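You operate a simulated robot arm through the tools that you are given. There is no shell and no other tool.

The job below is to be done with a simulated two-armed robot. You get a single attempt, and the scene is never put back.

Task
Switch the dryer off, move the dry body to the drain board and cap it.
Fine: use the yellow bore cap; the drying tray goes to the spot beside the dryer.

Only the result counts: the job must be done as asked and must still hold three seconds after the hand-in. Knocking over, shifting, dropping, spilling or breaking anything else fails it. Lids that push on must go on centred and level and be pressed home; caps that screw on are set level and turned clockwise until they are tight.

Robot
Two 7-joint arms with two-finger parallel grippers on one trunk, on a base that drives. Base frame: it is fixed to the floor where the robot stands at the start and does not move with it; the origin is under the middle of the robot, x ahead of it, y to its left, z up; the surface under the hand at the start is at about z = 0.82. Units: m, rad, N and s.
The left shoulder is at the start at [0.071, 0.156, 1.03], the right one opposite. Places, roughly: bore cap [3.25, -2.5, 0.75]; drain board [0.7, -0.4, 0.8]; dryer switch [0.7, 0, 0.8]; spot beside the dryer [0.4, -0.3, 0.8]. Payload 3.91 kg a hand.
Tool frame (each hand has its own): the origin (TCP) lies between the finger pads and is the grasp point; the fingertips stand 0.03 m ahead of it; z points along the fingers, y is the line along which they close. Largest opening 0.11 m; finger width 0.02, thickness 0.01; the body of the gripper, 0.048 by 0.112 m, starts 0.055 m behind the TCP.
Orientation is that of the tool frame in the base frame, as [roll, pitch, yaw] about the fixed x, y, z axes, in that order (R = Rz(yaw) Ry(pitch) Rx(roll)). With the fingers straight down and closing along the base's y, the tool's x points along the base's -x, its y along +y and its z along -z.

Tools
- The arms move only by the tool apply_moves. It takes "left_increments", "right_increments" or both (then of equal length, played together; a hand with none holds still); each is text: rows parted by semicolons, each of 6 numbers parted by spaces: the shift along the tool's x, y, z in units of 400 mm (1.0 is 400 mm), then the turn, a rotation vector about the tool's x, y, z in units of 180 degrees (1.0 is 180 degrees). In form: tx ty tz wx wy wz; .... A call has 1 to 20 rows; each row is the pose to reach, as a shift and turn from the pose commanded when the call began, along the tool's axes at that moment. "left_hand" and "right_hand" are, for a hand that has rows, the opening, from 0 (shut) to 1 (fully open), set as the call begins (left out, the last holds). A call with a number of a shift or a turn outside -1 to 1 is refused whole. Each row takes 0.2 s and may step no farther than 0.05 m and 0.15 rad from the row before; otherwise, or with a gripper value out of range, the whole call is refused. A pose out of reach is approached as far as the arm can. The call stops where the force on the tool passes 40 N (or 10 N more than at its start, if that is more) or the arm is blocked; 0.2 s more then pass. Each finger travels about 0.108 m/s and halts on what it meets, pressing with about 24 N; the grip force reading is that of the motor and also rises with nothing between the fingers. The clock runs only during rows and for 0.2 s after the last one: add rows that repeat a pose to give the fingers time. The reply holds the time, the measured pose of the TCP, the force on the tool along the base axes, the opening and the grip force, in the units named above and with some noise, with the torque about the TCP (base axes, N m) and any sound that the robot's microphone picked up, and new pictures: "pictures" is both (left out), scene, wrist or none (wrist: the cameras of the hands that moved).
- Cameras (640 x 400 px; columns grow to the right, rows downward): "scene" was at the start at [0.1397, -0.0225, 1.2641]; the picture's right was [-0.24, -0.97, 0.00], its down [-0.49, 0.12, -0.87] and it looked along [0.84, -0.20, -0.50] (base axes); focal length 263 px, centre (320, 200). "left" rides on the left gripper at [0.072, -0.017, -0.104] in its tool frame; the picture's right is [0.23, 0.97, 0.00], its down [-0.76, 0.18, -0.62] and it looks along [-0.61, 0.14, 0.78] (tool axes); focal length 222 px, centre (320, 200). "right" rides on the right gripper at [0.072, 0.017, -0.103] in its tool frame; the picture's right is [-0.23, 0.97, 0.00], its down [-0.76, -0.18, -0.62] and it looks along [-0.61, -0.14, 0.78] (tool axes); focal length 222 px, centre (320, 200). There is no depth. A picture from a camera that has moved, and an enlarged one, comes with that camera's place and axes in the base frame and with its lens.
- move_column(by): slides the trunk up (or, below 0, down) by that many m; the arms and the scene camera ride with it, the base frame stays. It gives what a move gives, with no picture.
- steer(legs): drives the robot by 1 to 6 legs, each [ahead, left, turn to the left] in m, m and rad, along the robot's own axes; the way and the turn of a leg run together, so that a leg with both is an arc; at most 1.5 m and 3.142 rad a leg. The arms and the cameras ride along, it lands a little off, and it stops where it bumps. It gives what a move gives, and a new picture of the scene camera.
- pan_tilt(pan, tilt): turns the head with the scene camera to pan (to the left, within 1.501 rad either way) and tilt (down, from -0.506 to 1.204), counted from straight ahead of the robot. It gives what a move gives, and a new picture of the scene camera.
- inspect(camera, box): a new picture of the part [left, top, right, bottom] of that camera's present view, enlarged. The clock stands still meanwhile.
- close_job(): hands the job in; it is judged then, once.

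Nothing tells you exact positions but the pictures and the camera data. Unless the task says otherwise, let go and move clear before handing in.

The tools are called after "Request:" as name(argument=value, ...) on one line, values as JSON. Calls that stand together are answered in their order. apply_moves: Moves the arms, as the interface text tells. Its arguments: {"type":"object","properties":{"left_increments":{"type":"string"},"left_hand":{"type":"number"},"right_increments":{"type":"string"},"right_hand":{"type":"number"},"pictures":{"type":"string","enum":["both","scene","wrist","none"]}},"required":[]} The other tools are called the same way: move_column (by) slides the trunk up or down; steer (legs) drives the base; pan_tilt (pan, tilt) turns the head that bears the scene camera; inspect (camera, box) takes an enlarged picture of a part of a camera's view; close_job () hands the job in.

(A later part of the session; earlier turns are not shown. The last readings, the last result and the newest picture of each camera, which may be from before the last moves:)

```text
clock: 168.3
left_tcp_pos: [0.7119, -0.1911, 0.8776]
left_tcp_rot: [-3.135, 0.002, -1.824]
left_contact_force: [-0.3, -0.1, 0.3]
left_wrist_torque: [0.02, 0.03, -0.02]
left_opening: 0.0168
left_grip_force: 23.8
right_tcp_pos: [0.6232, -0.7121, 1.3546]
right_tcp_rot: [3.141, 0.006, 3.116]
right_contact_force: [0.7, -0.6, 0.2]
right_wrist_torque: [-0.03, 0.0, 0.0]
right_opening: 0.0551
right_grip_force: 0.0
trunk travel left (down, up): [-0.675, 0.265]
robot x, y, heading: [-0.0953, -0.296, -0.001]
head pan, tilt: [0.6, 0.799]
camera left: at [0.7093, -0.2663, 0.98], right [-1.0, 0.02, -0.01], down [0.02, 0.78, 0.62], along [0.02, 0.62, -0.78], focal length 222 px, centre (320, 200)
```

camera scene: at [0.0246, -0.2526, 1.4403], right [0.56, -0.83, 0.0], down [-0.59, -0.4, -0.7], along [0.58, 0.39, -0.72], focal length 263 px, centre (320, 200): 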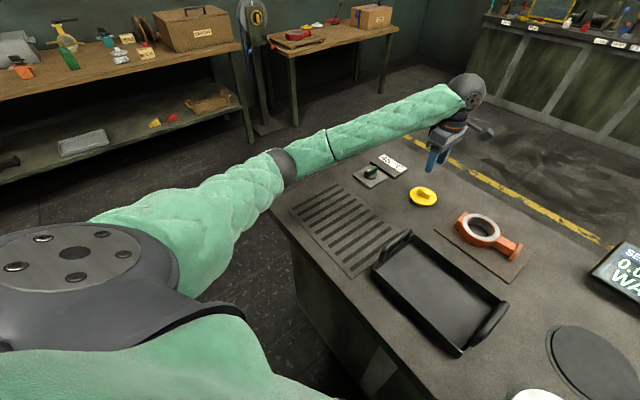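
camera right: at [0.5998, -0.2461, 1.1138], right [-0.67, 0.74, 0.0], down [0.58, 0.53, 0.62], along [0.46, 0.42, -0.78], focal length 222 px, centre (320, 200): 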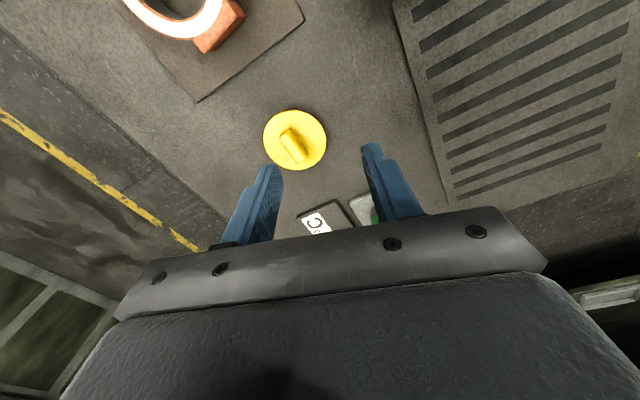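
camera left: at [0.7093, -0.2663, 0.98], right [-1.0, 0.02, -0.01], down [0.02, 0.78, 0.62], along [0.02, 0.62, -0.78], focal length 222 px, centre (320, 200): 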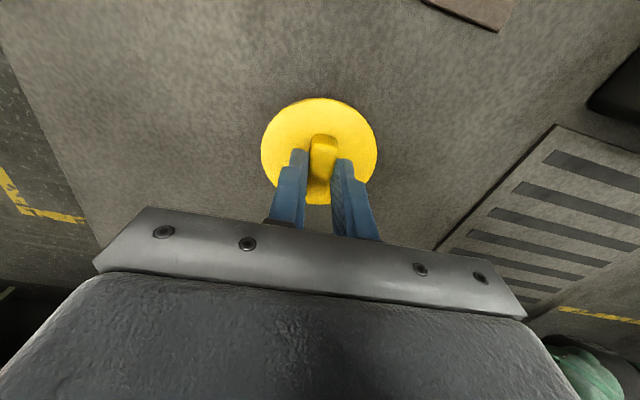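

The cap's bar is gripped (16.8 mm). I'll lift it straight up and look at its underside and how it hangs.

Request:
apply_moves(left_increments="0 0 -0.05 0 0 0; 0 0 -0.12 0 0 0; 0 0 -0.22 0 0 0; 0 0 -0.32 0 0 0; 0 0 -0.32 0 0 0", pictures="both")

Request:
move_column(by=0.1)

Request:
pan_tilt(pan=0.0, tilt=0.7)

Request:
inspect(camera="scene", box=[200, 60, 400, 200])

```text
clock: 169.5
left_tcp_pos: [0.7161, -0.1977, 0.9991]
left_tcp_rot: [3.141, 0.001, -1.828]
left_contact_force: [-0.4, -0.1, -0.2]
left_wrist_torque: [0.02, 0.0, -0.01]
left_opening: 0.0172
left_grip_force: 24.3
right_tcp_pos: [0.6322, -0.7128, 1.3496]
right_tcp_rot: [-3.141, 0.0, 3.116]
right_contact_force: [0.4, -0.4, 0.6]
right_wrist_torque: [0.04, 0.0, -0.02]
right_opening: 0.0553
right_grip_force: 0.1
trunk travel left (down, up): [-0.675, 0.265]
robot x, y, heading: [-0.0915, -0.2969, -0.006]
head pan, tilt: [0.6, 0.799]
camera scene: at [0.0271, -0.2535, 1.4399], right [0.56, -0.83, 0.0], down [-0.59, -0.4, -0.7], along [0.58, 0.39, -0.72], focal length 263 px, centre (320, 200)
camera left: at [0.7147, -0.2709, 1.1016], right [-1.0, 0.03, 0.0], down [0.02, 0.78, 0.62], along [0.01, 0.62, -0.78], focal length 222 px, centre (320, 200)
```

scene: 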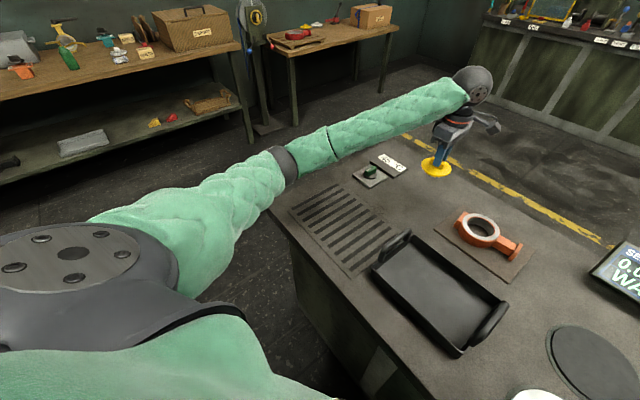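
left: 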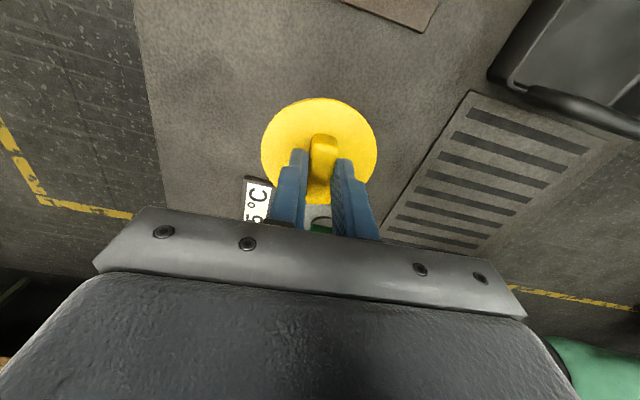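

```text
clock: 170.8
left_tcp_pos: [0.7146, -0.1955, 1.0988]
left_tcp_rot: [3.138, 0.001, -1.825]
left_contact_force: [0.2, -0.1, -0.8]
left_wrist_torque: [-0.02, 0.01, -0.03]
left_opening: 0.017
left_grip_force: 23.9
right_tcp_pos: [0.6311, -0.7123, 1.4504]
right_tcp_rot: [-3.14, 0.002, 3.117]
right_contact_force: [0.4, -0.4, -0.3]
right_wrist_torque: [-0.02, 0.01, 0.02]
right_opening: 0.055
right_grip_force: 0.0
trunk travel left (down, up): [-0.775, 0.165]
robot x, y, heading: [-0.0919, -0.2948, -0.004]
head pan, tilt: [0.6, 0.799]
```

```text
clock: 171.8
left_tcp_pos: [0.7149, -0.195, 1.1004]
left_tcp_rot: [-3.141, -0.001, -1.826]
left_contact_force: [0.0, 0.6, -0.6]
left_wrist_torque: [0.01, 0.0, 0.01]
left_opening: 0.0168
left_grip_force: 24.4
right_tcp_pos: [0.6312, -0.7124, 1.4514]
right_tcp_rot: [-3.141, 0.003, 3.118]
right_contact_force: [-1.0, -0.4, -0.1]
right_wrist_torque: [0.0, 0.0, 0.05]
right_opening: 0.0548
right_grip_force: 0.0
trunk travel left (down, up): [-0.775, 0.165]
robot x, y, heading: [-0.0904, -0.2919, -0.004]
head pan, tilt: [0.0, 0.7]
camera scene: at [0.0432, -0.298, 1.5485], right [0.0, -1.0, 0.0], down [-0.64, 0.0, -0.76], along [0.76, 0.0, -0.64], focal length 263 px, centre (320, 200)
```

scene: 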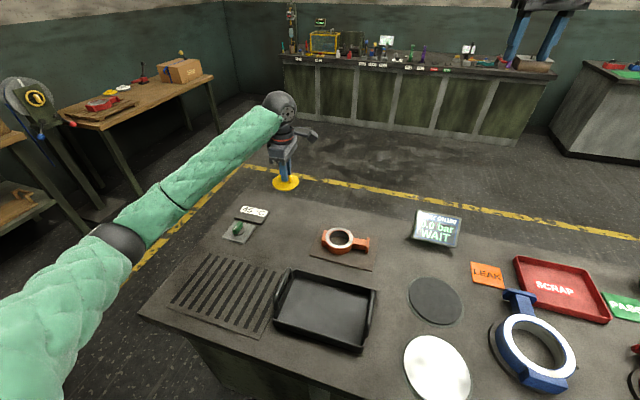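

```text
2.86 times, centred on (300, 130) of scene
camera zoom: at [0.0432, -0.298, 1.5485], right [0.0, -1.0, 0.0], down [-0.64, 0.0, -0.76], along [0.76, 0.0, -0.64], focal length 753 px, centre (377, 400)
```

zoom: 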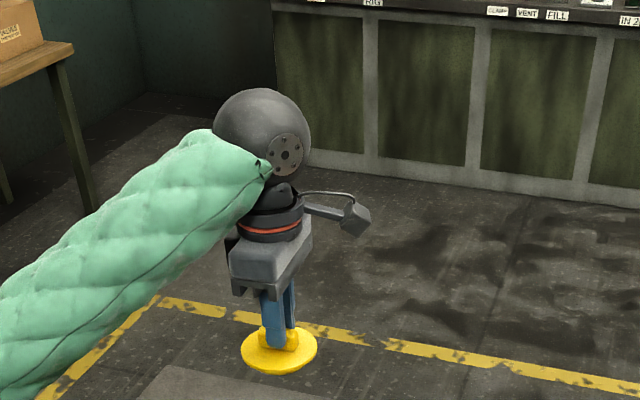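

The cap hangs level in the hand. I'll measure how the cap's centre lies relative to the grip before carrying it.

Request:
inspect(camera="left", box=[240, 80, 400, 220])

Request:
inspect(camera="scene", box=[290, 205, 400, 285])

Request:
inspect(camera="scene", box=[260, 150, 310, 200])

```text
2.86 times, centred on (320, 150) of left
camera zoom: at [0.7133, -0.2695, 1.2029], right [-1.0, 0.03, 0.0], down [0.02, 0.78, 0.62], along [0.02, 0.62, -0.78], focal length 635 px, centre (320, 343)
```

zoom: 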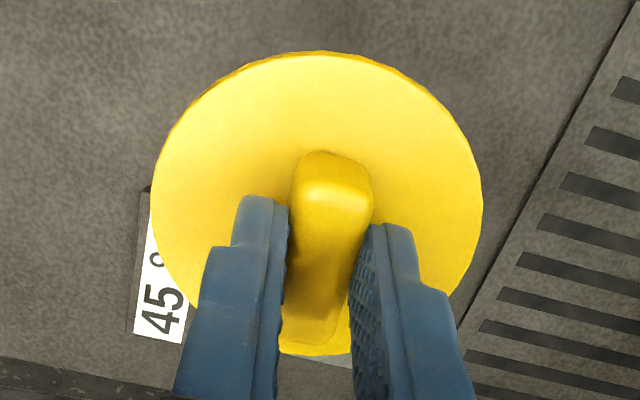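

```text
5.00 times, centred on (345, 245) of scene
camera zoom: at [0.0432, -0.298, 1.5485], right [0.0, -1.0, 0.0], down [-0.64, 0.0, -0.76], along [0.76, 0.0, -0.64], focal length 1317 px, centre (195, -25)
```

zoom: 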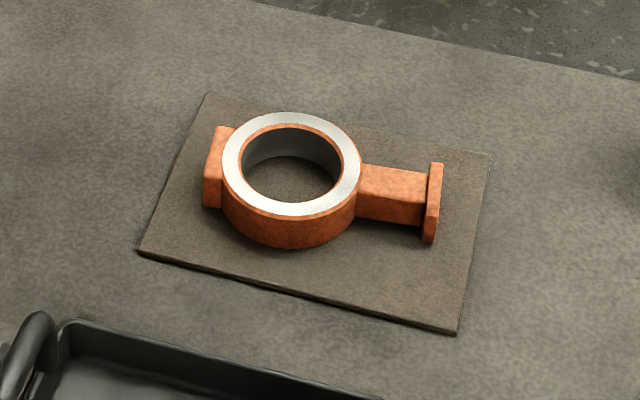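

```text
8.00 times, centred on (285, 175) of scene
camera zoom: at [0.0432, -0.298, 1.5485], right [0.0, -1.0, 0.0], down [-0.64, 0.0, -0.76], along [0.76, 0.0, -0.64], focal length 2108 px, centre (600, 400)
```

zoom: 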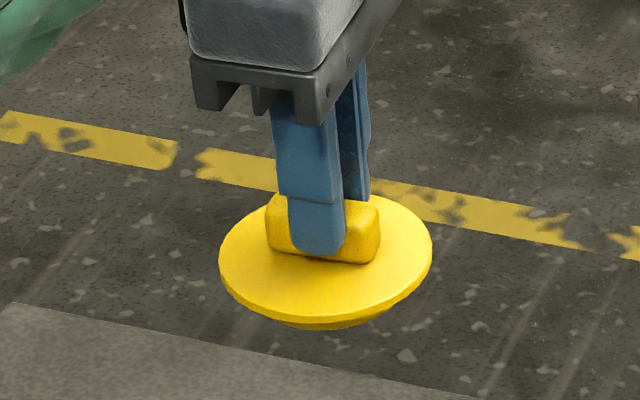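

The cap's centre seems to sit about 4–5 mm off the grip axis along the bar. I'll bring the cap next to the ring so that the wrist camera shows both, and measure them in one picture.

Request:
apply_moves(left_increments="0.05 0.013 0.058 0 0 0; 0.1 0.026 0.117 0 0 0; 0.153 0.04 0.175 0 0 0; 0.153 0.04 0.175 0 0 0", pictures="both")

Request:
inspect(camera="left", box=[200, 0, 440, 200])

```text
clock: 172.8
left_tcp_pos: [0.6839, -0.2489, 1.0293]
left_tcp_rot: [3.141, 0.001, -1.827]
left_contact_force: [0.3, 0.3, 0.2]
left_wrist_torque: [-0.03, 0.02, 0.01]
left_opening: 0.0168
left_grip_force: 24.1
right_tcp_pos: [0.6305, -0.7124, 1.4507]
right_tcp_rot: [-3.139, 0.001, 3.117]
right_contact_force: [0.0, 0.2, 0.3]
right_wrist_torque: [0.01, 0.04, 0.0]
right_opening: 0.0549
right_grip_force: 0.0
trunk travel left (down, up): [-0.775, 0.165]
robot x, y, heading: [-0.0943, -0.2978, -0.003]
head pan, tilt: [0.0, 0.7]
camera scene: at [0.0432, -0.2978, 1.5485], right [0.0, -1.0, 0.0], down [-0.64, 0.0, -0.76], along [0.76, 0.0, -0.64], focal length 263 px, centre (320, 200)
camera left: at [0.6825, -0.3247, 1.1323], right [-1.0, 0.03, 0.0], down [0.02, 0.78, 0.62], along [0.02, 0.62, -0.78], focal length 222 px, centre (320, 200)
```

scene: 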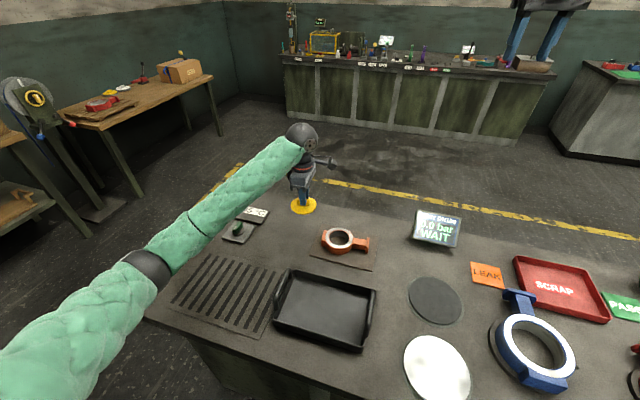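
left: 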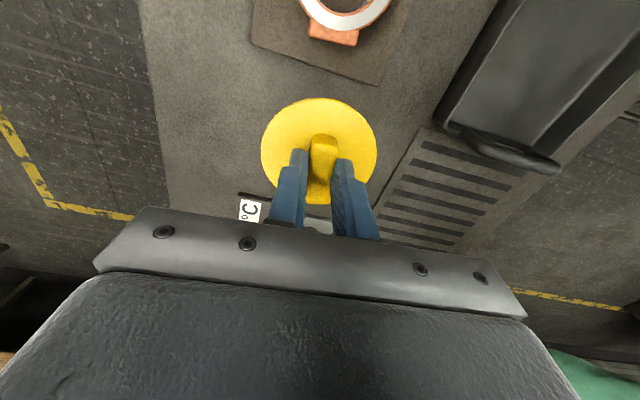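

```text
2.00 times, centred on (320, 100) of left
camera zoom: at [0.6825, -0.3247, 1.1323], right [-1.0, 0.03, 0.0], down [0.02, 0.78, 0.62], along [0.02, 0.62, -0.78], focal length 444 px, centre (320, 400)
```

zoom: 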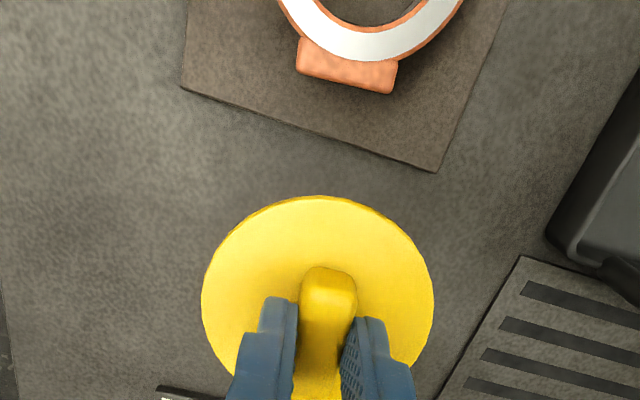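

I'll move 5 cm closer so that the whole ring is in view.

Request:
apply_moves(left_increments="0.0625 0 0 0 0 0; 0.125 0 -0.02 0 0 0; 0.125 0 -0.02 0 0 0", pictures="none")

Request:
inspect(camera="left", box=[200, 0, 440, 200])

```text
clock: 173.6
left_tcp_pos: [0.6695, -0.2973, 1.0392]
left_tcp_rot: [3.14, 0.001, -1.825]
left_contact_force: [-0.2, -0.4, -0.7]
left_wrist_torque: [-0.05, -0.03, -0.02]
left_opening: 0.0171
left_grip_force: 23.8
right_tcp_pos: [0.6318, -0.7114, 1.4505]
right_tcp_rot: [-3.139, 0.001, 3.118]
right_contact_force: [0.2, 0.2, 0.6]
right_wrist_torque: [0.02, -0.01, -0.01]
right_opening: 0.055
right_grip_force: 0.0
trunk travel left (down, up): [-0.775, 0.165]
robot x, y, heading: [-0.093, -0.2944, -0.012]
head pan, tilt: [0.0, 0.7]
```

```text
2.00 times, centred on (320, 100) of left
camera zoom: at [0.6692, -0.3722, 1.1413], right [-1.0, 0.03, 0.0], down [0.02, 0.78, 0.62], along [0.01, 0.62, -0.78], focal length 444 px, centre (320, 400)
```

zoom: 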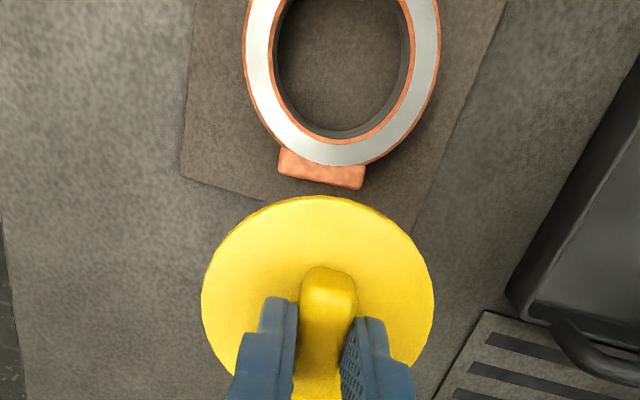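

My estimates of the ring's centre differ by several millimetres, so I want a second viewpoint. I'll bring the right hand to the right side of the board to use its camera as a side view.

Request:
apply_moves(right_increments="-0.0035 0.017 0.052 0 0 -0.0423; -0.007 0.034 0.104 0 0 -0.0847; -0.0106 0.0515 0.156 0 0 -0.127; -0.014 0.0687 0.208 0 0 -0.1693; -0.0177 0.0858 0.26 0 0 -0.2117; -0.021 0.103 0.3125 0 0 -0.254; -0.0248 0.12 0.365 0 0 -0.2963; -0.0283 0.137 0.4167 0 0 -0.3387; -0.0319 0.1545 0.469 0 0 -0.381; -0.0354 0.1717 0.521 0 0 -0.4233; -0.039 0.1888 0.573 0 0 -0.4657; -0.0425 0.206 0.625 0 0 -0.508; -0.0425 0.206 0.625 0 0 -0.508", pictures="both")

Request:
inspect(camera="right", box=[220, 60, 420, 220])

```text
clock: 176.4
left_tcp_pos: [0.6689, -0.3003, 1.0401]
left_tcp_rot: [-3.14, 0.001, -1.826]
left_contact_force: [-0.2, -0.4, -0.2]
left_wrist_torque: [0.02, -0.02, 0.01]
left_opening: 0.0168
left_grip_force: 24.3
right_tcp_pos: [0.5332, -0.5181, 1.1866]
right_tcp_rot: [-2.917, -0.047, -2.006]
right_contact_force: [0.0, -0.2, 0.3]
right_wrist_torque: [0.0, -0.02, 0.0]
right_opening: 0.0553
right_grip_force: 0.0
right hand out of reach, approached as far as the arm can: row 6, 7, 8, 9, 10, 11, 12, 13
trunk travel left (down, up): [-0.775, 0.165]
robot x, y, heading: [-0.0926, -0.2946, -0.009]
head pan, tilt: [0.0, 0.7]
camera scene: at [0.0403, -0.2996, 1.5486], right [-0.01, -1.0, 0.0], down [-0.64, 0.0, -0.77], along [0.77, 0.0, -0.64], focal length 263 px, centre (320, 200)
camera right: at [0.4689, -0.5621, 1.2862], right [-0.77, 0.6, -0.23], down [0.36, 0.7, 0.61], along [0.52, 0.39, -0.76], focal length 222 px, centre (320, 200)
```

scene: 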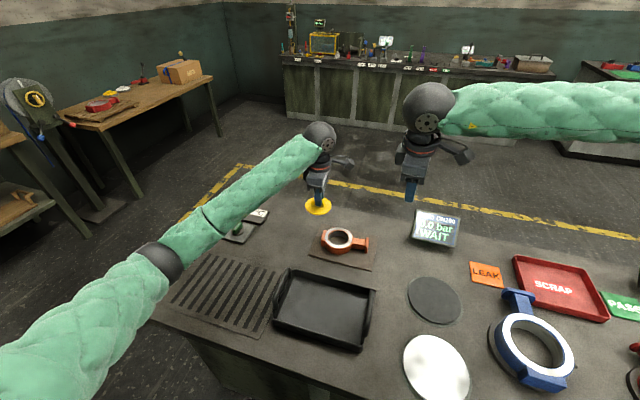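
right: 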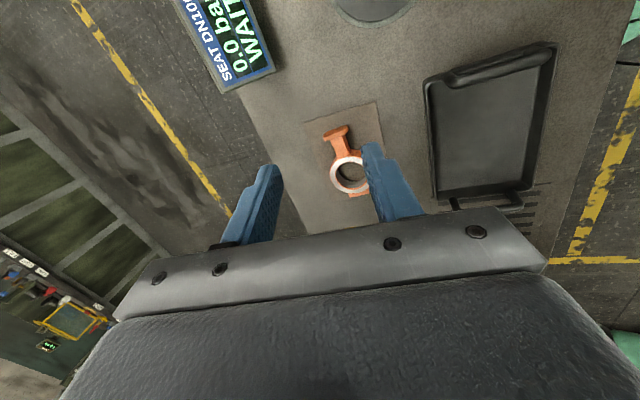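

```text
2.50 times, centred on (320, 140) of right
camera zoom: at [0.4689, -0.5621, 1.2862], right [-0.77, 0.6, -0.23], down [0.36, 0.7, 0.61], along [0.52, 0.39, -0.76], focal length 555 px, centre (320, 350)
```

zoom: 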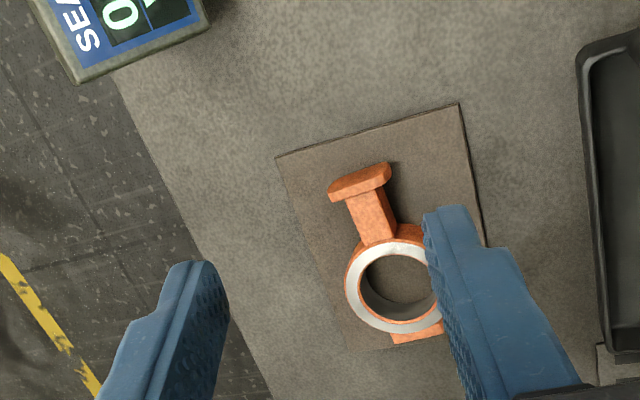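

The right hand can't hold that angle there. I'll straighten it and use it in its normal orientation, looking forward at the ring from the robot's side.

Request:
apply_moves(right_increments="0 0 -0.03 -0.036 -0.0075 0; 0 0 -0.06 -0.0715 -0.015 0; 0 0 -0.06 -0.0715 -0.015 0.03; 0 0 -0.06 -0.0715 -0.015 0.06", pictures="none")

```text
clock: 177.4
left_tcp_pos: [0.6698, -0.2989, 1.0402]
left_tcp_rot: [3.141, 0.0, -1.824]
left_contact_force: [0.6, 0.3, -0.4]
left_wrist_torque: [0.03, 0.02, 0.0]
left_opening: 0.0168
left_grip_force: 24.3
right_tcp_pos: [0.5317, -0.5151, 1.2129]
right_tcp_rot: [-3.14, 0.018, -2.186]
right_contact_force: [-1.0, 0.1, -0.6]
right_wrist_torque: [0.01, -0.01, 0.01]
right_opening: 0.0553
right_grip_force: 0.1
right hand out of reach, approached as far as the arm can: row 1, 2
trunk travel left (down, up): [-0.775, 0.165]
robot x, y, heading: [-0.098, -0.2946, -0.007]
head pan, tilt: [0.0, 0.7]
```

Request:
apply_moves(right_increments="-0.01 0.0386 0.03 0 0 0.0434; -0.02 0.077 0.059 0 0 0.0869; -0.03 0.1157 0.089 0 0 0.13; -0.04 0.154 0.1186 0 0 0.1737; -0.05 0.193 0.148 0 0 0.217; -0.06 0.2314 0.178 0 0 0.2606; -0.07 0.27 0.2075 0 0 0.304; -0.07 0.27 0.2075 0 0 0.304", right_hand=1, pictures="wrist")

Request:
inspect(camera="right", box=[220, 60, 420, 220])

```text
clock: 179.2
left_tcp_pos: [0.6695, -0.2984, 1.0388]
left_tcp_rot: [3.141, -0.002, -1.827]
left_contact_force: [-0.5, -0.2, -0.5]
left_wrist_torque: [-0.04, 0.0, 0.04]
left_opening: 0.0168
left_grip_force: 23.8
right_tcp_pos: [0.4619, -0.428, 1.1295]
right_tcp_rot: [3.126, 0.011, 3.141]
right_contact_force: [-1.0, -0.4, 1.2]
right_wrist_torque: [-0.03, -0.03, -0.05]
right_opening: 0.1097
right_grip_force: 0.0
trunk travel left (down, up): [-0.775, 0.165]
robot x, y, heading: [-0.0942, -0.2966, -0.009]
head pan, tilt: [0.0, 0.7]
camera right: at [0.3878, -0.4121, 1.2312], right [0.23, 0.97, 0.02], down [0.75, -0.19, 0.63], along [0.62, -0.13, -0.78], focal length 222 px, centre (320, 200)
```

right: 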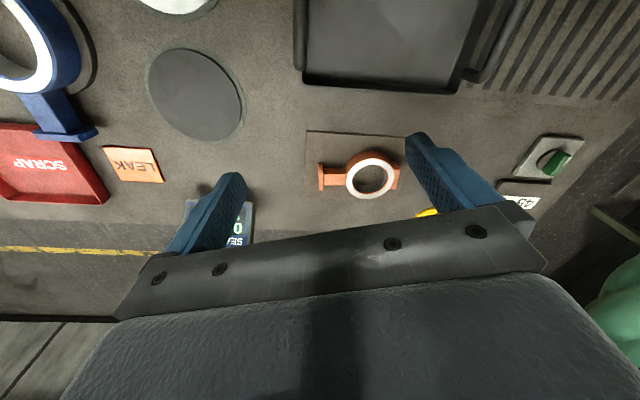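

```text
2.50 times, centred on (320, 140) of right
camera zoom: at [0.3878, -0.4121, 1.2312], right [0.23, 0.97, 0.02], down [0.75, -0.19, 0.63], along [0.62, -0.13, -0.78], focal length 555 px, centre (320, 350)
```

zoom: 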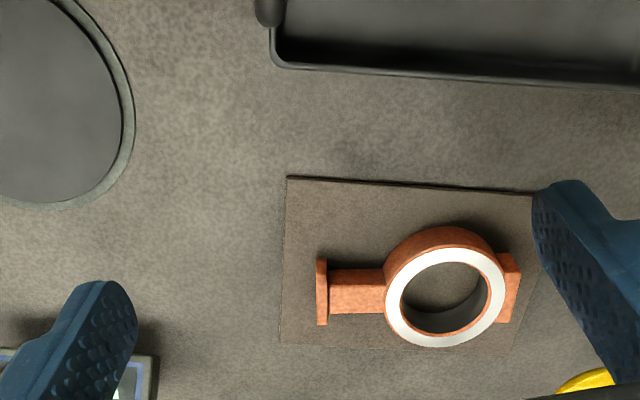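

The ring is fully visible here and gives about (0.654, -0.365). I'll also raise the left hand a bit so that its camera sees the whole ring beside the cap.

Request:
apply_moves(left_increments="0.02 0 -0.08 0 0 0; 0.043 0 -0.16 0 0 0; 0.065 0 -0.25 0 0 0; 0.065 0 -0.25 0 0 0", pictures="none")

Request:
inspect(camera="left", box=[240, 0, 400, 100])

Request:
inspect(camera="left", box=[240, 90, 400, 190])

```text
clock: 180.2
left_tcp_pos: [0.6645, -0.3231, 1.1382]
left_tcp_rot: [3.14, 0.0, -1.824]
left_contact_force: [0.0, 0.0, -0.3]
left_wrist_torque: [0.0, 0.01, 0.0]
left_opening: 0.0169
left_grip_force: 24.0
right_tcp_pos: [0.4619, -0.4273, 1.1292]
right_tcp_rot: [3.128, 0.011, 3.14]
right_contact_force: [-0.1, 0.1, -0.2]
right_wrist_torque: [0.0, 0.0, 0.01]
right_opening: 0.1099
right_grip_force: 0.0
trunk travel left (down, up): [-0.775, 0.165]
robot x, y, heading: [-0.0925, -0.298, -0.003]
head pan, tilt: [0.0, 0.7]
```

```text
4.00 times, centred on (320, 50) of left
camera zoom: at [0.6636, -0.3978, 1.2406], right [-1.0, 0.03, 0.0], down [0.02, 0.78, 0.62], along [0.02, 0.62, -0.78], focal length 888 px, centre (320, 800)
```

zoom: 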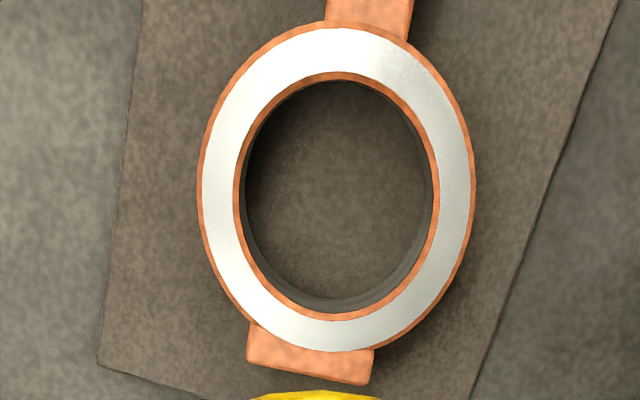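

```text
4.00 times, centred on (320, 140) of left
camera zoom: at [0.6636, -0.3978, 1.2406], right [-1.0, 0.03, 0.0], down [0.02, 0.78, 0.62], along [0.02, 0.62, -0.78], focal length 888 px, centre (320, 440)
```

zoom: 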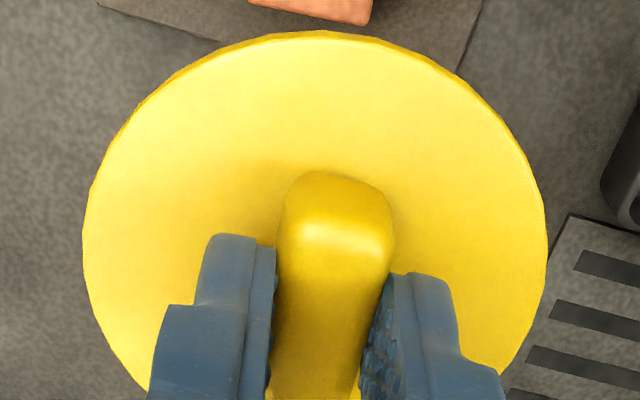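

Correcting for perspective, everything agrees on the ring centre (0.6585, -0.367) with its top at about z 0.861, and the cap's centre 4.5 mm off the grip along the bar. I'll move so that the cap is centred over the ring, and hover about 2 cm above it.

Request:
apply_moves(left_increments="0.06 -0.007 0 0 0 0; 0.1205 -0.0135 0 0 0 0; 0.1205 -0.0135 0.12 0 0 0; 0.1205 -0.0135 0.24 0 0 0; 0.1205 -0.0135 0.36 0 0 0; 0.1205 -0.0135 0.44 0 0 0; 0.1205 -0.0135 0.483 0 0 0; 0.1205 -0.0135 0.483 0 0 0", pictures="both")

Request:
inspect(camera="scene", box=[300, 190, 390, 270])

Request:
inspect(camera="right", box=[300, 110, 440, 220])

Request:
inspect(camera="left", box=[240, 40, 400, 200])

```text
clock: 182.0
left_tcp_pos: [0.6579, -0.372, 0.9446]
left_tcp_rot: [3.14, 0.002, -1.826]
left_contact_force: [0.0, 0.5, 0.5]
left_wrist_torque: [0.0, -0.02, 0.01]
left_opening: 0.0167
left_grip_force: 23.9
right_tcp_pos: [0.4627, -0.4276, 1.13]
right_tcp_rot: [3.127, 0.01, -3.141]
right_contact_force: [-0.3, -0.9, 0.1]
right_wrist_torque: [-0.04, -0.02, 0.0]
right_opening: 0.1099
right_grip_force: 0.1
trunk travel left (down, up): [-0.775, 0.165]
robot x, y, heading: [-0.0933, -0.2945, -0.011]
head pan, tilt: [0.0, 0.7]
camera scene: at [0.0433, -0.2979, 1.5485], right [0.0, -1.0, 0.0], down [-0.64, 0.0, -0.76], along [0.76, 0.0, -0.64], focal length 263 px, centre (320, 200)
camera left: at [0.6558, -0.446, 1.0475], right [-1.0, 0.03, 0.0], down [0.02, 0.78, 0.62], along [0.02, 0.62, -0.78], focal length 222 px, centre (320, 200)
```

scene: 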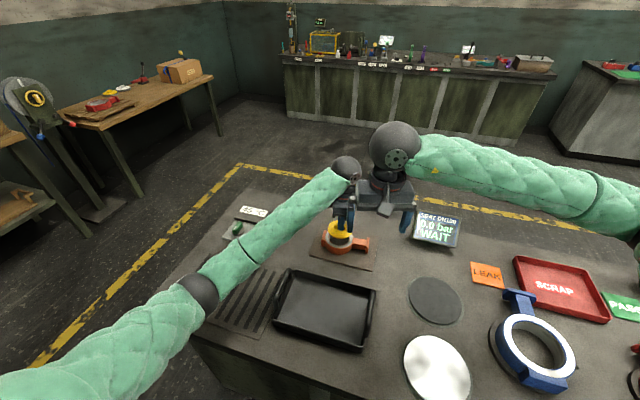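
left: 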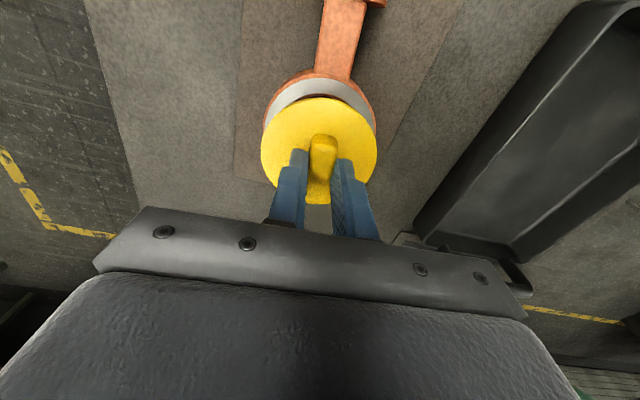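

```text
5.00 times, centred on (345, 230) of scene
camera zoom: at [0.0433, -0.2979, 1.5485], right [0.0, -1.0, 0.0], down [-0.64, 0.0, -0.76], along [0.76, 0.0, -0.64], focal length 1317 px, centre (195, 50)
```

zoom: 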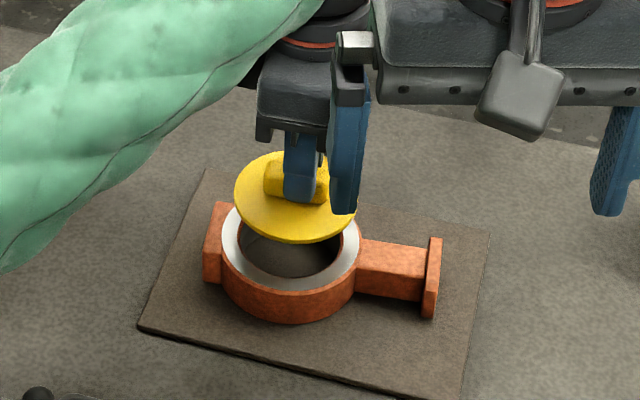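

```text
3.64 times, centred on (370, 165) of right
camera zoom: at [0.3879, -0.4118, 1.2313], right [0.23, 0.97, 0.02], down [0.75, -0.19, 0.63], along [0.62, -0.13, -0.78], focal length 808 px, centre (138, 327)
```

zoom: 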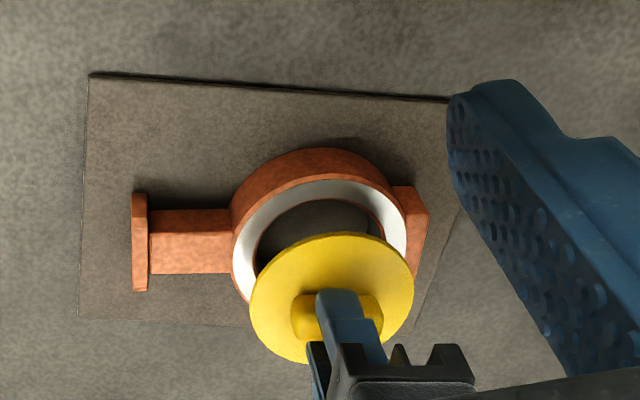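

```text
2.50 times, centred on (320, 120) of left
camera zoom: at [0.6558, -0.446, 1.0475], right [-1.0, 0.03, 0.0], down [0.02, 0.78, 0.62], along [0.02, 0.62, -0.78], focal length 555 px, centre (320, 400)
```

zoom: 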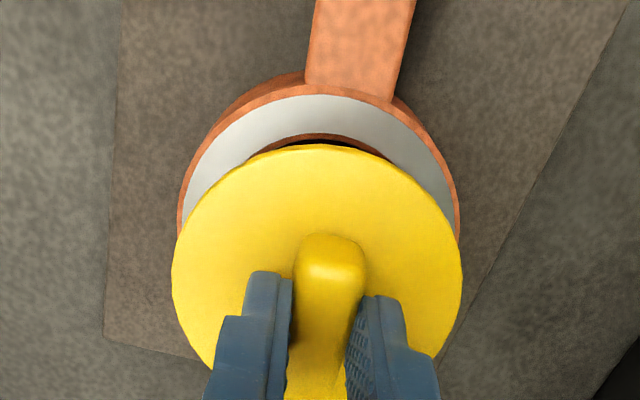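

In all three views the cap sits centred over the ring to within about a millimetre. I'll lower it to just above contact and then press down in small steps.

Request:
apply_moves(left_increments="0 0 0.02 0 0 0; 0 0 0.04 0 0 0; 0 0 0.05 0 0 0; 0 0 0.06 0 0 0; 0 0 0.065 0 0 0; 0 0 0.07 0 0 0", pictures="none")

Request:
inspect(camera="scene", box=[300, 190, 390, 270])

```text
clock: 183.4
left_tcp_pos: [0.6574, -0.3716, 0.9175]
left_tcp_rot: [3.141, 0.0, -1.826]
left_contact_force: [0.3, 0.3, -0.9]
left_wrist_torque: [0.0, 0.0, 0.0]
left_opening: 0.0169
left_grip_force: 24.0
right_tcp_pos: [0.4609, -0.4274, 1.1286]
right_tcp_rot: [3.129, 0.012, -3.141]
right_contact_force: [0.9, -0.3, 0.5]
right_wrist_torque: [0.02, -0.01, -0.04]
right_opening: 0.1101
right_grip_force: 0.0
trunk travel left (down, up): [-0.775, 0.165]
robot x, y, heading: [-0.0946, -0.2975, -0.001]
head pan, tilt: [0.0, 0.7]
```

```text
5.00 times, centred on (345, 230) of scene
camera zoom: at [0.0432, -0.2982, 1.5485], right [0.0, -1.0, 0.0], down [-0.64, 0.0, -0.76], along [0.76, 0.0, -0.64], focal length 1317 px, centre (195, 50)
```

zoom: 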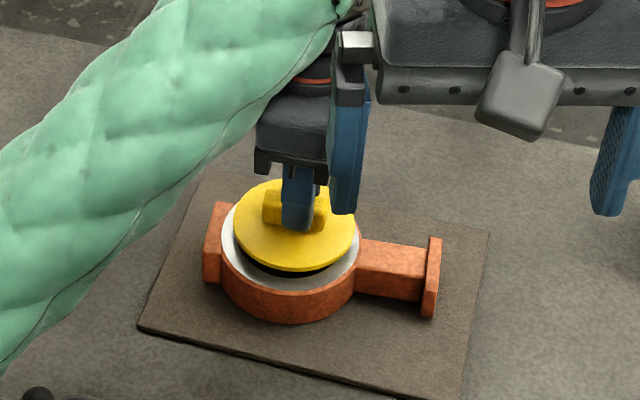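

No contact yet, and the cap looks concentric with the ring. I'll continue down in 2 mm steps.

Request:
apply_moves(left_increments="0 0 0.005 0 0 0; 0 0 0.01 0 0 0; 0 0 0.015 0 0 0; 0 0 0.02 0 0 0", pictures="none")

Request:
inspect(camera="scene", box=[300, 190, 390, 270])

```text
clock: 184.4
left_tcp_pos: [0.6583, -0.372, 0.9079]
left_tcp_rot: [3.14, -0.001, -1.826]
left_contact_force: [-0.9, 1.5, -0.4]
left_wrist_torque: [-0.01, 0.02, 0.01]
left_opening: 0.0168
left_grip_force: 23.7
right_tcp_pos: [0.4616, -0.4278, 1.1295]
right_tcp_rot: [3.127, 0.009, 3.141]
right_contact_force: [0.7, 0.2, 0.0]
right_wrist_torque: [0.01, 0.02, -0.01]
right_opening: 0.1101
right_grip_force: 0.0
trunk travel left (down, up): [-0.775, 0.165]
robot x, y, heading: [-0.0978, -0.2971, -0.009]
head pan, tilt: [0.0, 0.7]
```

```text
5.00 times, centred on (345, 230) of scene
camera zoom: at [0.0432, -0.2982, 1.5485], right [0.0, -1.0, 0.0], down [-0.64, 0.0, -0.76], along [0.76, 0.0, -0.64], focal length 1317 px, centre (195, 50)
```

zoom: 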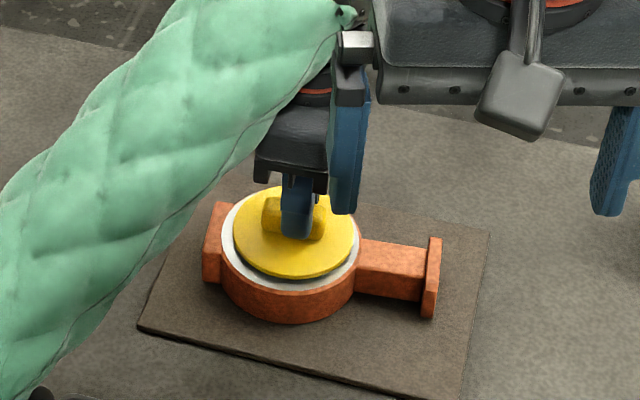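

The spigot is entering freely with almost no force. I'll keep pressing down.

Request:
apply_moves(left_increments="0 0 0.005 0 0 0; 0 0 0.01 0 0 0; 0 0 0.015 0 0 0; 0 0 0.02 0 0 0", pictures="none")

Request:
inspect(camera="scene", box=[300, 190, 390, 270])

```text
clock: 185.4
left_tcp_pos: [0.6569, -0.3703, 0.905]
left_tcp_rot: [-3.139, 0.0, -1.826]
left_contact_force: [-0.9, 4.6, 19.4]
left_wrist_torque: [0.2, -0.01, 0.0]
left_opening: 0.017
left_grip_force: 23.5
right_tcp_pos: [0.461, -0.4268, 1.1304]
right_tcp_rot: [3.128, 0.012, -3.141]
right_contact_force: [-0.9, -0.7, -0.7]
right_wrist_torque: [-0.01, 0.01, 0.0]
right_opening: 0.1101
right_grip_force: 0.2
trunk travel left (down, up): [-0.775, 0.165]
robot x, y, heading: [-0.0929, -0.2942, 0.001]
head pan, tilt: [0.0, 0.7]
```

```text
5.00 times, centred on (345, 230) of scene
camera zoom: at [0.0415, -0.2975, 1.549], right [0.0, -1.0, 0.0], down [-0.64, 0.0, -0.77], along [0.77, 0.0, -0.64], focal length 1317 px, centre (195, 50)
```

zoom: 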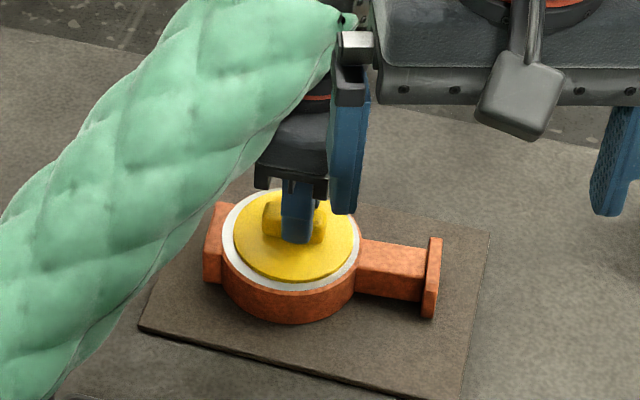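

There's contact at 19 N with the flange apparently on the face. I'll press further to make sure that it's home.

Request:
apply_moves(left_increments="0 0 0.004 0 0 0; 0 0 0.008 0 0 0; 0 0 0.012 0 0 0; 0 0 0.016 0 0 0; 0 0 0.02 0 0 0", pictures="none")

Request:
inspect(camera="scene", box=[300, 200, 380, 260])

Request:
inspect(camera="right", box=[300, 110, 440, 220])

```text
clock: 186.6
left_tcp_pos: [0.6573, -0.3714, 0.8985]
left_tcp_rot: [-3.134, 0.0, -1.827]
left_contact_force: [1.5, -7.1, 18.6]
left_wrist_torque: [-0.17, 0.1, 0.04]
left_opening: 0.0169
left_grip_force: 24.2
right_tcp_pos: [0.4584, -0.4271, 1.1327]
right_tcp_rot: [3.128, 0.014, 3.14]
right_contact_force: [0.1, -1.0, 1.0]
right_wrist_torque: [0.02, 0.0, 0.01]
right_opening: 0.1099
right_grip_force: 0.0
trunk travel left (down, up): [-0.775, 0.165]
robot x, y, heading: [-0.0917, -0.2963, -0.006]
head pan, tilt: [0.0, 0.7]
```

```text
6.67 times, centred on (340, 230) of scene
camera zoom: at [0.0385, -0.297, 1.5496], right [0.0, -1.0, 0.0], down [-0.64, 0.0, -0.77], along [0.77, 0.0, -0.64], focal length 1756 px, centre (187, 0)
```

zoom: 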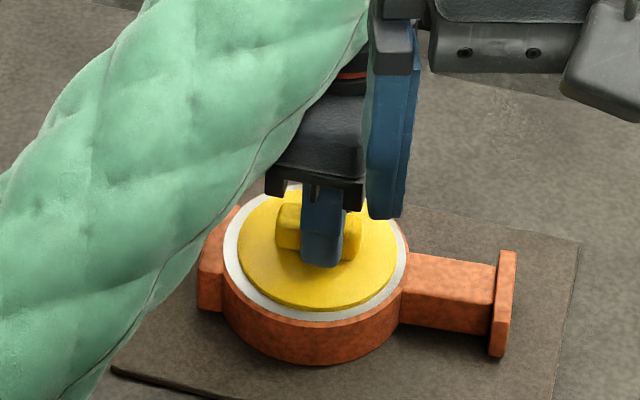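

```text
3.64 times, centred on (370, 165) of right
camera zoom: at [0.3843, -0.411, 1.2336], right [0.23, 0.97, 0.02], down [0.75, -0.19, 0.63], along [0.62, -0.13, -0.78], focal length 808 px, centre (138, 327)
```

zoom: 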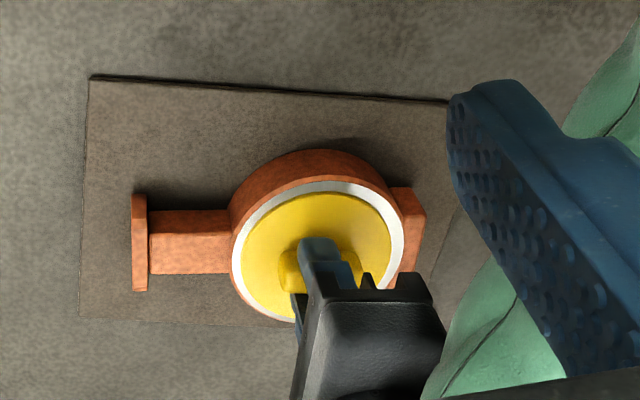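

The cap went down another 6 mm and looks close to flush, but the robot is leaning slightly. I'll look at the whole scene to check that the arm isn't touching the tray or the bench.

Request:
inspect(camera="scene", box=[120, 180, 440, 380])

Request:
inspect(camera="scene", box=[0, 180, 320, 400])

Request:
inspect(camera="left", box=[240, 40, 400, 200])

```text
2.00 times, centred on (280, 280) of scene
camera zoom: at [0.0385, -0.297, 1.5496], right [0.0, -1.0, 0.0], down [-0.64, 0.0, -0.77], along [0.77, 0.0, -0.64], focal length 527 px, centre (400, 40)
```

zoom: 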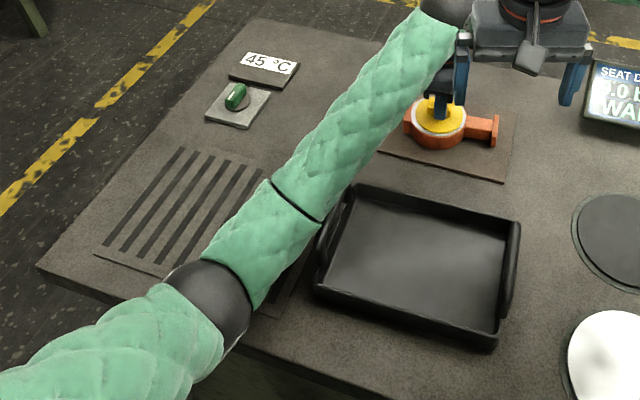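

```text
1.82 times, centred on (160, 290) of scene
camera zoom: at [0.0385, -0.297, 1.5496], right [0.0, -1.0, 0.0], down [-0.64, 0.0, -0.77], along [0.77, 0.0, -0.64], focal length 479 px, centre (611, 36)
```

zoom: 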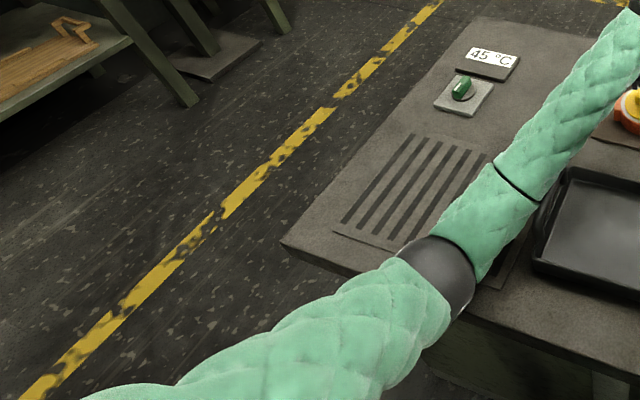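

```text
2.50 times, centred on (320, 120) of left
camera zoom: at [0.6545, -0.4456, 1.0014], right [-1.0, 0.03, -0.01], down [0.02, 0.78, 0.62], along [0.02, 0.62, -0.78], focal length 555 px, centre (320, 400)
```

zoom: 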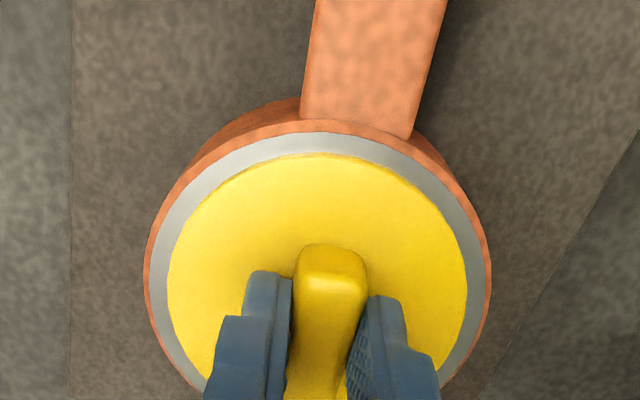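

The cap sits concentric on the ring, but the bar slid about 6 mm in the fingers under the push, so the push was limited to about 19 N. I'll release, lift, inspect the seating, and then press on top with closed fingers.

Request:
apply_moves(left_increments="0 0 -0.01 0 0 0; 0 0 -0.012 0 0 0; 0 0 -0.012 0 0 0", left_hand=0.4, pictures="none")

Request:
apply_moves(left_increments="0 0 -0.04 0 0 0; 0 0 -0.1 0 0 0; 0 0 -0.2 0 0 0; 0 0 -0.3 0 0 0; 0 0 -0.3 0 0 0", pictures="both")

Request:
inspect(camera="scene", box=[300, 200, 390, 270])

Request:
inspect(camera="right", box=[300, 110, 440, 220])

```text
clock: 187.4
left_tcp_pos: [0.6573, -0.3725, 0.8949]
left_tcp_rot: [3.137, -0.001, -1.828]
left_contact_force: [0.4, 0.0, -0.2]
left_wrist_torque: [0.02, 0.02, -0.03]
left_opening: 0.0439
left_grip_force: 0.0
right_tcp_pos: [0.4625, -0.4288, 1.1293]
right_tcp_rot: [3.128, 0.01, 3.14]
right_contact_force: [0.5, -0.6, -0.5]
right_wrist_torque: [-0.02, -0.01, -0.02]
right_opening: 0.1101
right_grip_force: 0.0
trunk travel left (down, up): [-0.775, 0.165]
robot x, y, heading: [-0.0958, -0.2948, -0.005]
head pan, tilt: [0.0, 0.7]
```

```text
clock: 188.6
left_tcp_pos: [0.6572, -0.372, 1.0192]
left_tcp_rot: [3.141, 0.0, -1.825]
left_contact_force: [0.0, 0.5, 0.0]
left_wrist_torque: [-0.02, 0.02, 0.01]
left_opening: 0.0441
left_grip_force: 0.1
right_tcp_pos: [0.4622, -0.4288, 1.1291]
right_tcp_rot: [3.129, 0.011, 3.141]
right_contact_force: [0.4, 0.4, 0.3]
right_wrist_torque: [0.03, -0.05, -0.01]
right_opening: 0.1101
right_grip_force: 0.1
trunk travel left (down, up): [-0.775, 0.165]
robot x, y, heading: [-0.0933, -0.296, -0.008]
head pan, tilt: [0.0, 0.7]
camera scene: at [0.0434, -0.2982, 1.5484], right [0.0, -1.0, 0.0], down [-0.64, 0.0, -0.76], along [0.76, 0.0, -0.64], focal length 263 px, centre (320, 200)
camera left: at [0.6554, -0.4459, 1.1219], right [-1.0, 0.03, 0.0], down [0.02, 0.78, 0.62], along [0.02, 0.62, -0.78], focal length 222 px, centre (320, 200)
```

scene: 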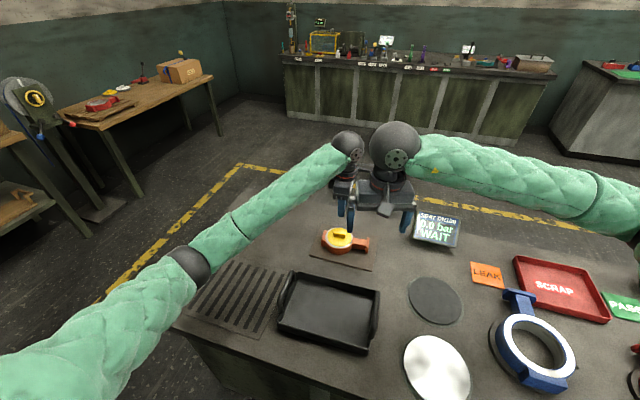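
left: 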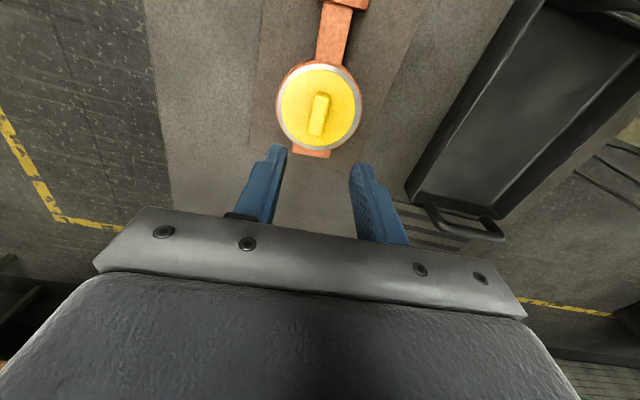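

```text
5.71 times, centred on (345, 235) of scene
camera zoom: at [0.0434, -0.2982, 1.5484], right [0.0, -1.0, 0.0], down [-0.64, 0.0, -0.76], along [0.76, 0.0, -0.64], focal length 1505 px, centre (177, 0)
```

zoom: 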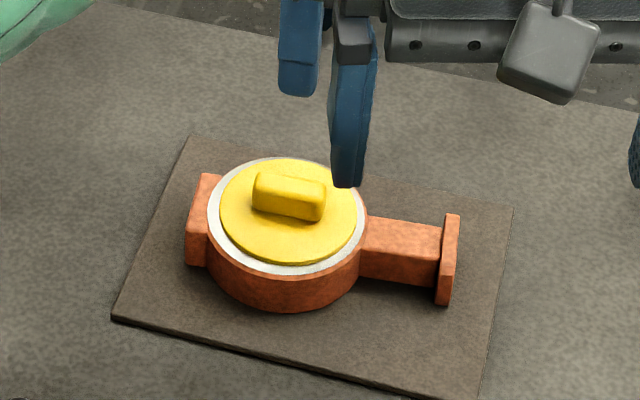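

```text
3.64 times, centred on (370, 165) of right
camera zoom: at [0.388, -0.412, 1.2312], right [0.23, 0.97, 0.02], down [0.75, -0.19, 0.63], along [0.62, -0.13, -0.78], focal length 808 px, centre (138, 327)
```

zoom: 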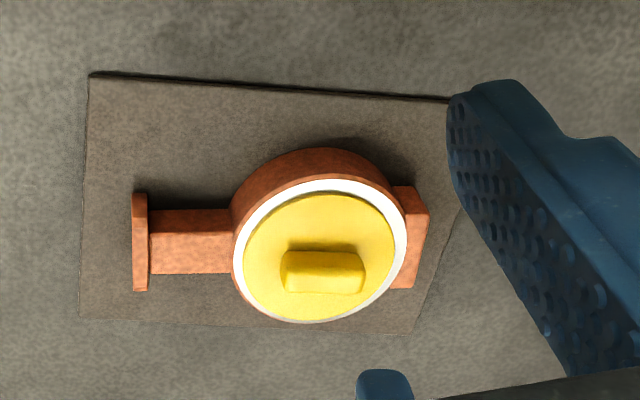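

The cap looks centred on the ring. The tray may have been nudged by the forearm, so I'll zoom in to measure it and look at the seat from the side.

Request:
inspect(camera="scene", box=[170, 230, 400, 370])

Request:
inspect(camera="left", box=[260, 40, 380, 160])

Request:
inspect(camera="scene", box=[315, 220, 375, 260])

```text
2.78 times, centred on (285, 300) of scene
camera zoom: at [0.0434, -0.2982, 1.5484], right [0.0, -1.0, 0.0], down [-0.64, 0.0, -0.76], along [0.76, 0.0, -0.64], focal length 733 px, centre (417, -78)
```

zoom: 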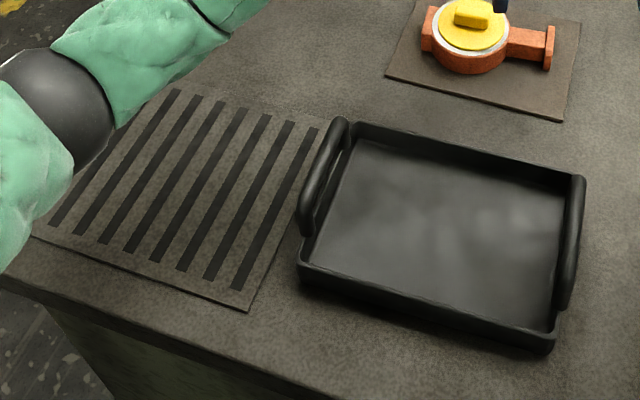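

```text
3.33 times, centred on (320, 100) of left
camera zoom: at [0.6554, -0.4459, 1.1219], right [-1.0, 0.03, 0.0], down [0.02, 0.78, 0.62], along [0.02, 0.62, -0.78], focal length 740 px, centre (320, 533)
```

zoom: 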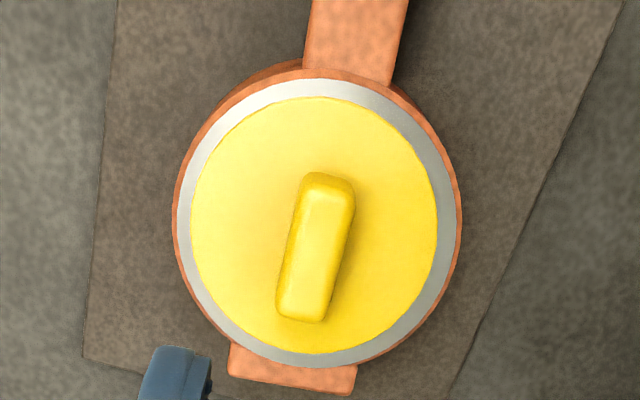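

```text
10.00 times, centred on (345, 240) of scene
camera zoom: at [0.0434, -0.2982, 1.5484], right [0.0, -1.0, 0.0], down [-0.64, 0.0, -0.76], along [0.76, 0.0, -0.64], focal length 2634 px, centre (70, -200)
```

zoom: 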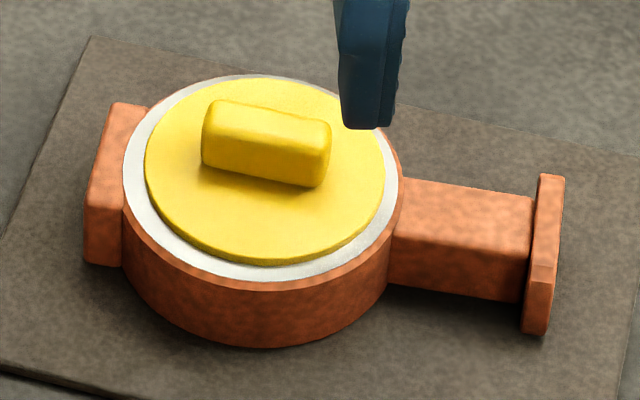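

The cap's flange lies flat and concentric on the face. The forearm did push the tray about 2 cm, which I'll put right afterwards. First I'll clear the left arm upward and to the left, then press the cap home with the right hand.

Request:
apply_moves(left_increments="0 0 -0.12 0 0 0; 0 0 -0.24 0 0 0; 0 0 -0.36 0 0 0; 0 0 -0.5 0 0 0; -0.094 0.0727 -0.5 0 0 0; -0.188 0.1455 -0.5 0 0 0; -0.282 0.218 -0.5 0 0 0; -0.376 0.291 -0.5 0 0 0; -0.47 0.364 -0.5 0 0 0; -0.565 0.4365 -0.5 0 0 0; -0.659 0.509 -0.5 0 0 0; -0.753 0.582 -0.5 0 0 0", pictures="scene")

```text
refused: row 4 steps farther than a row can; nothing moved
```

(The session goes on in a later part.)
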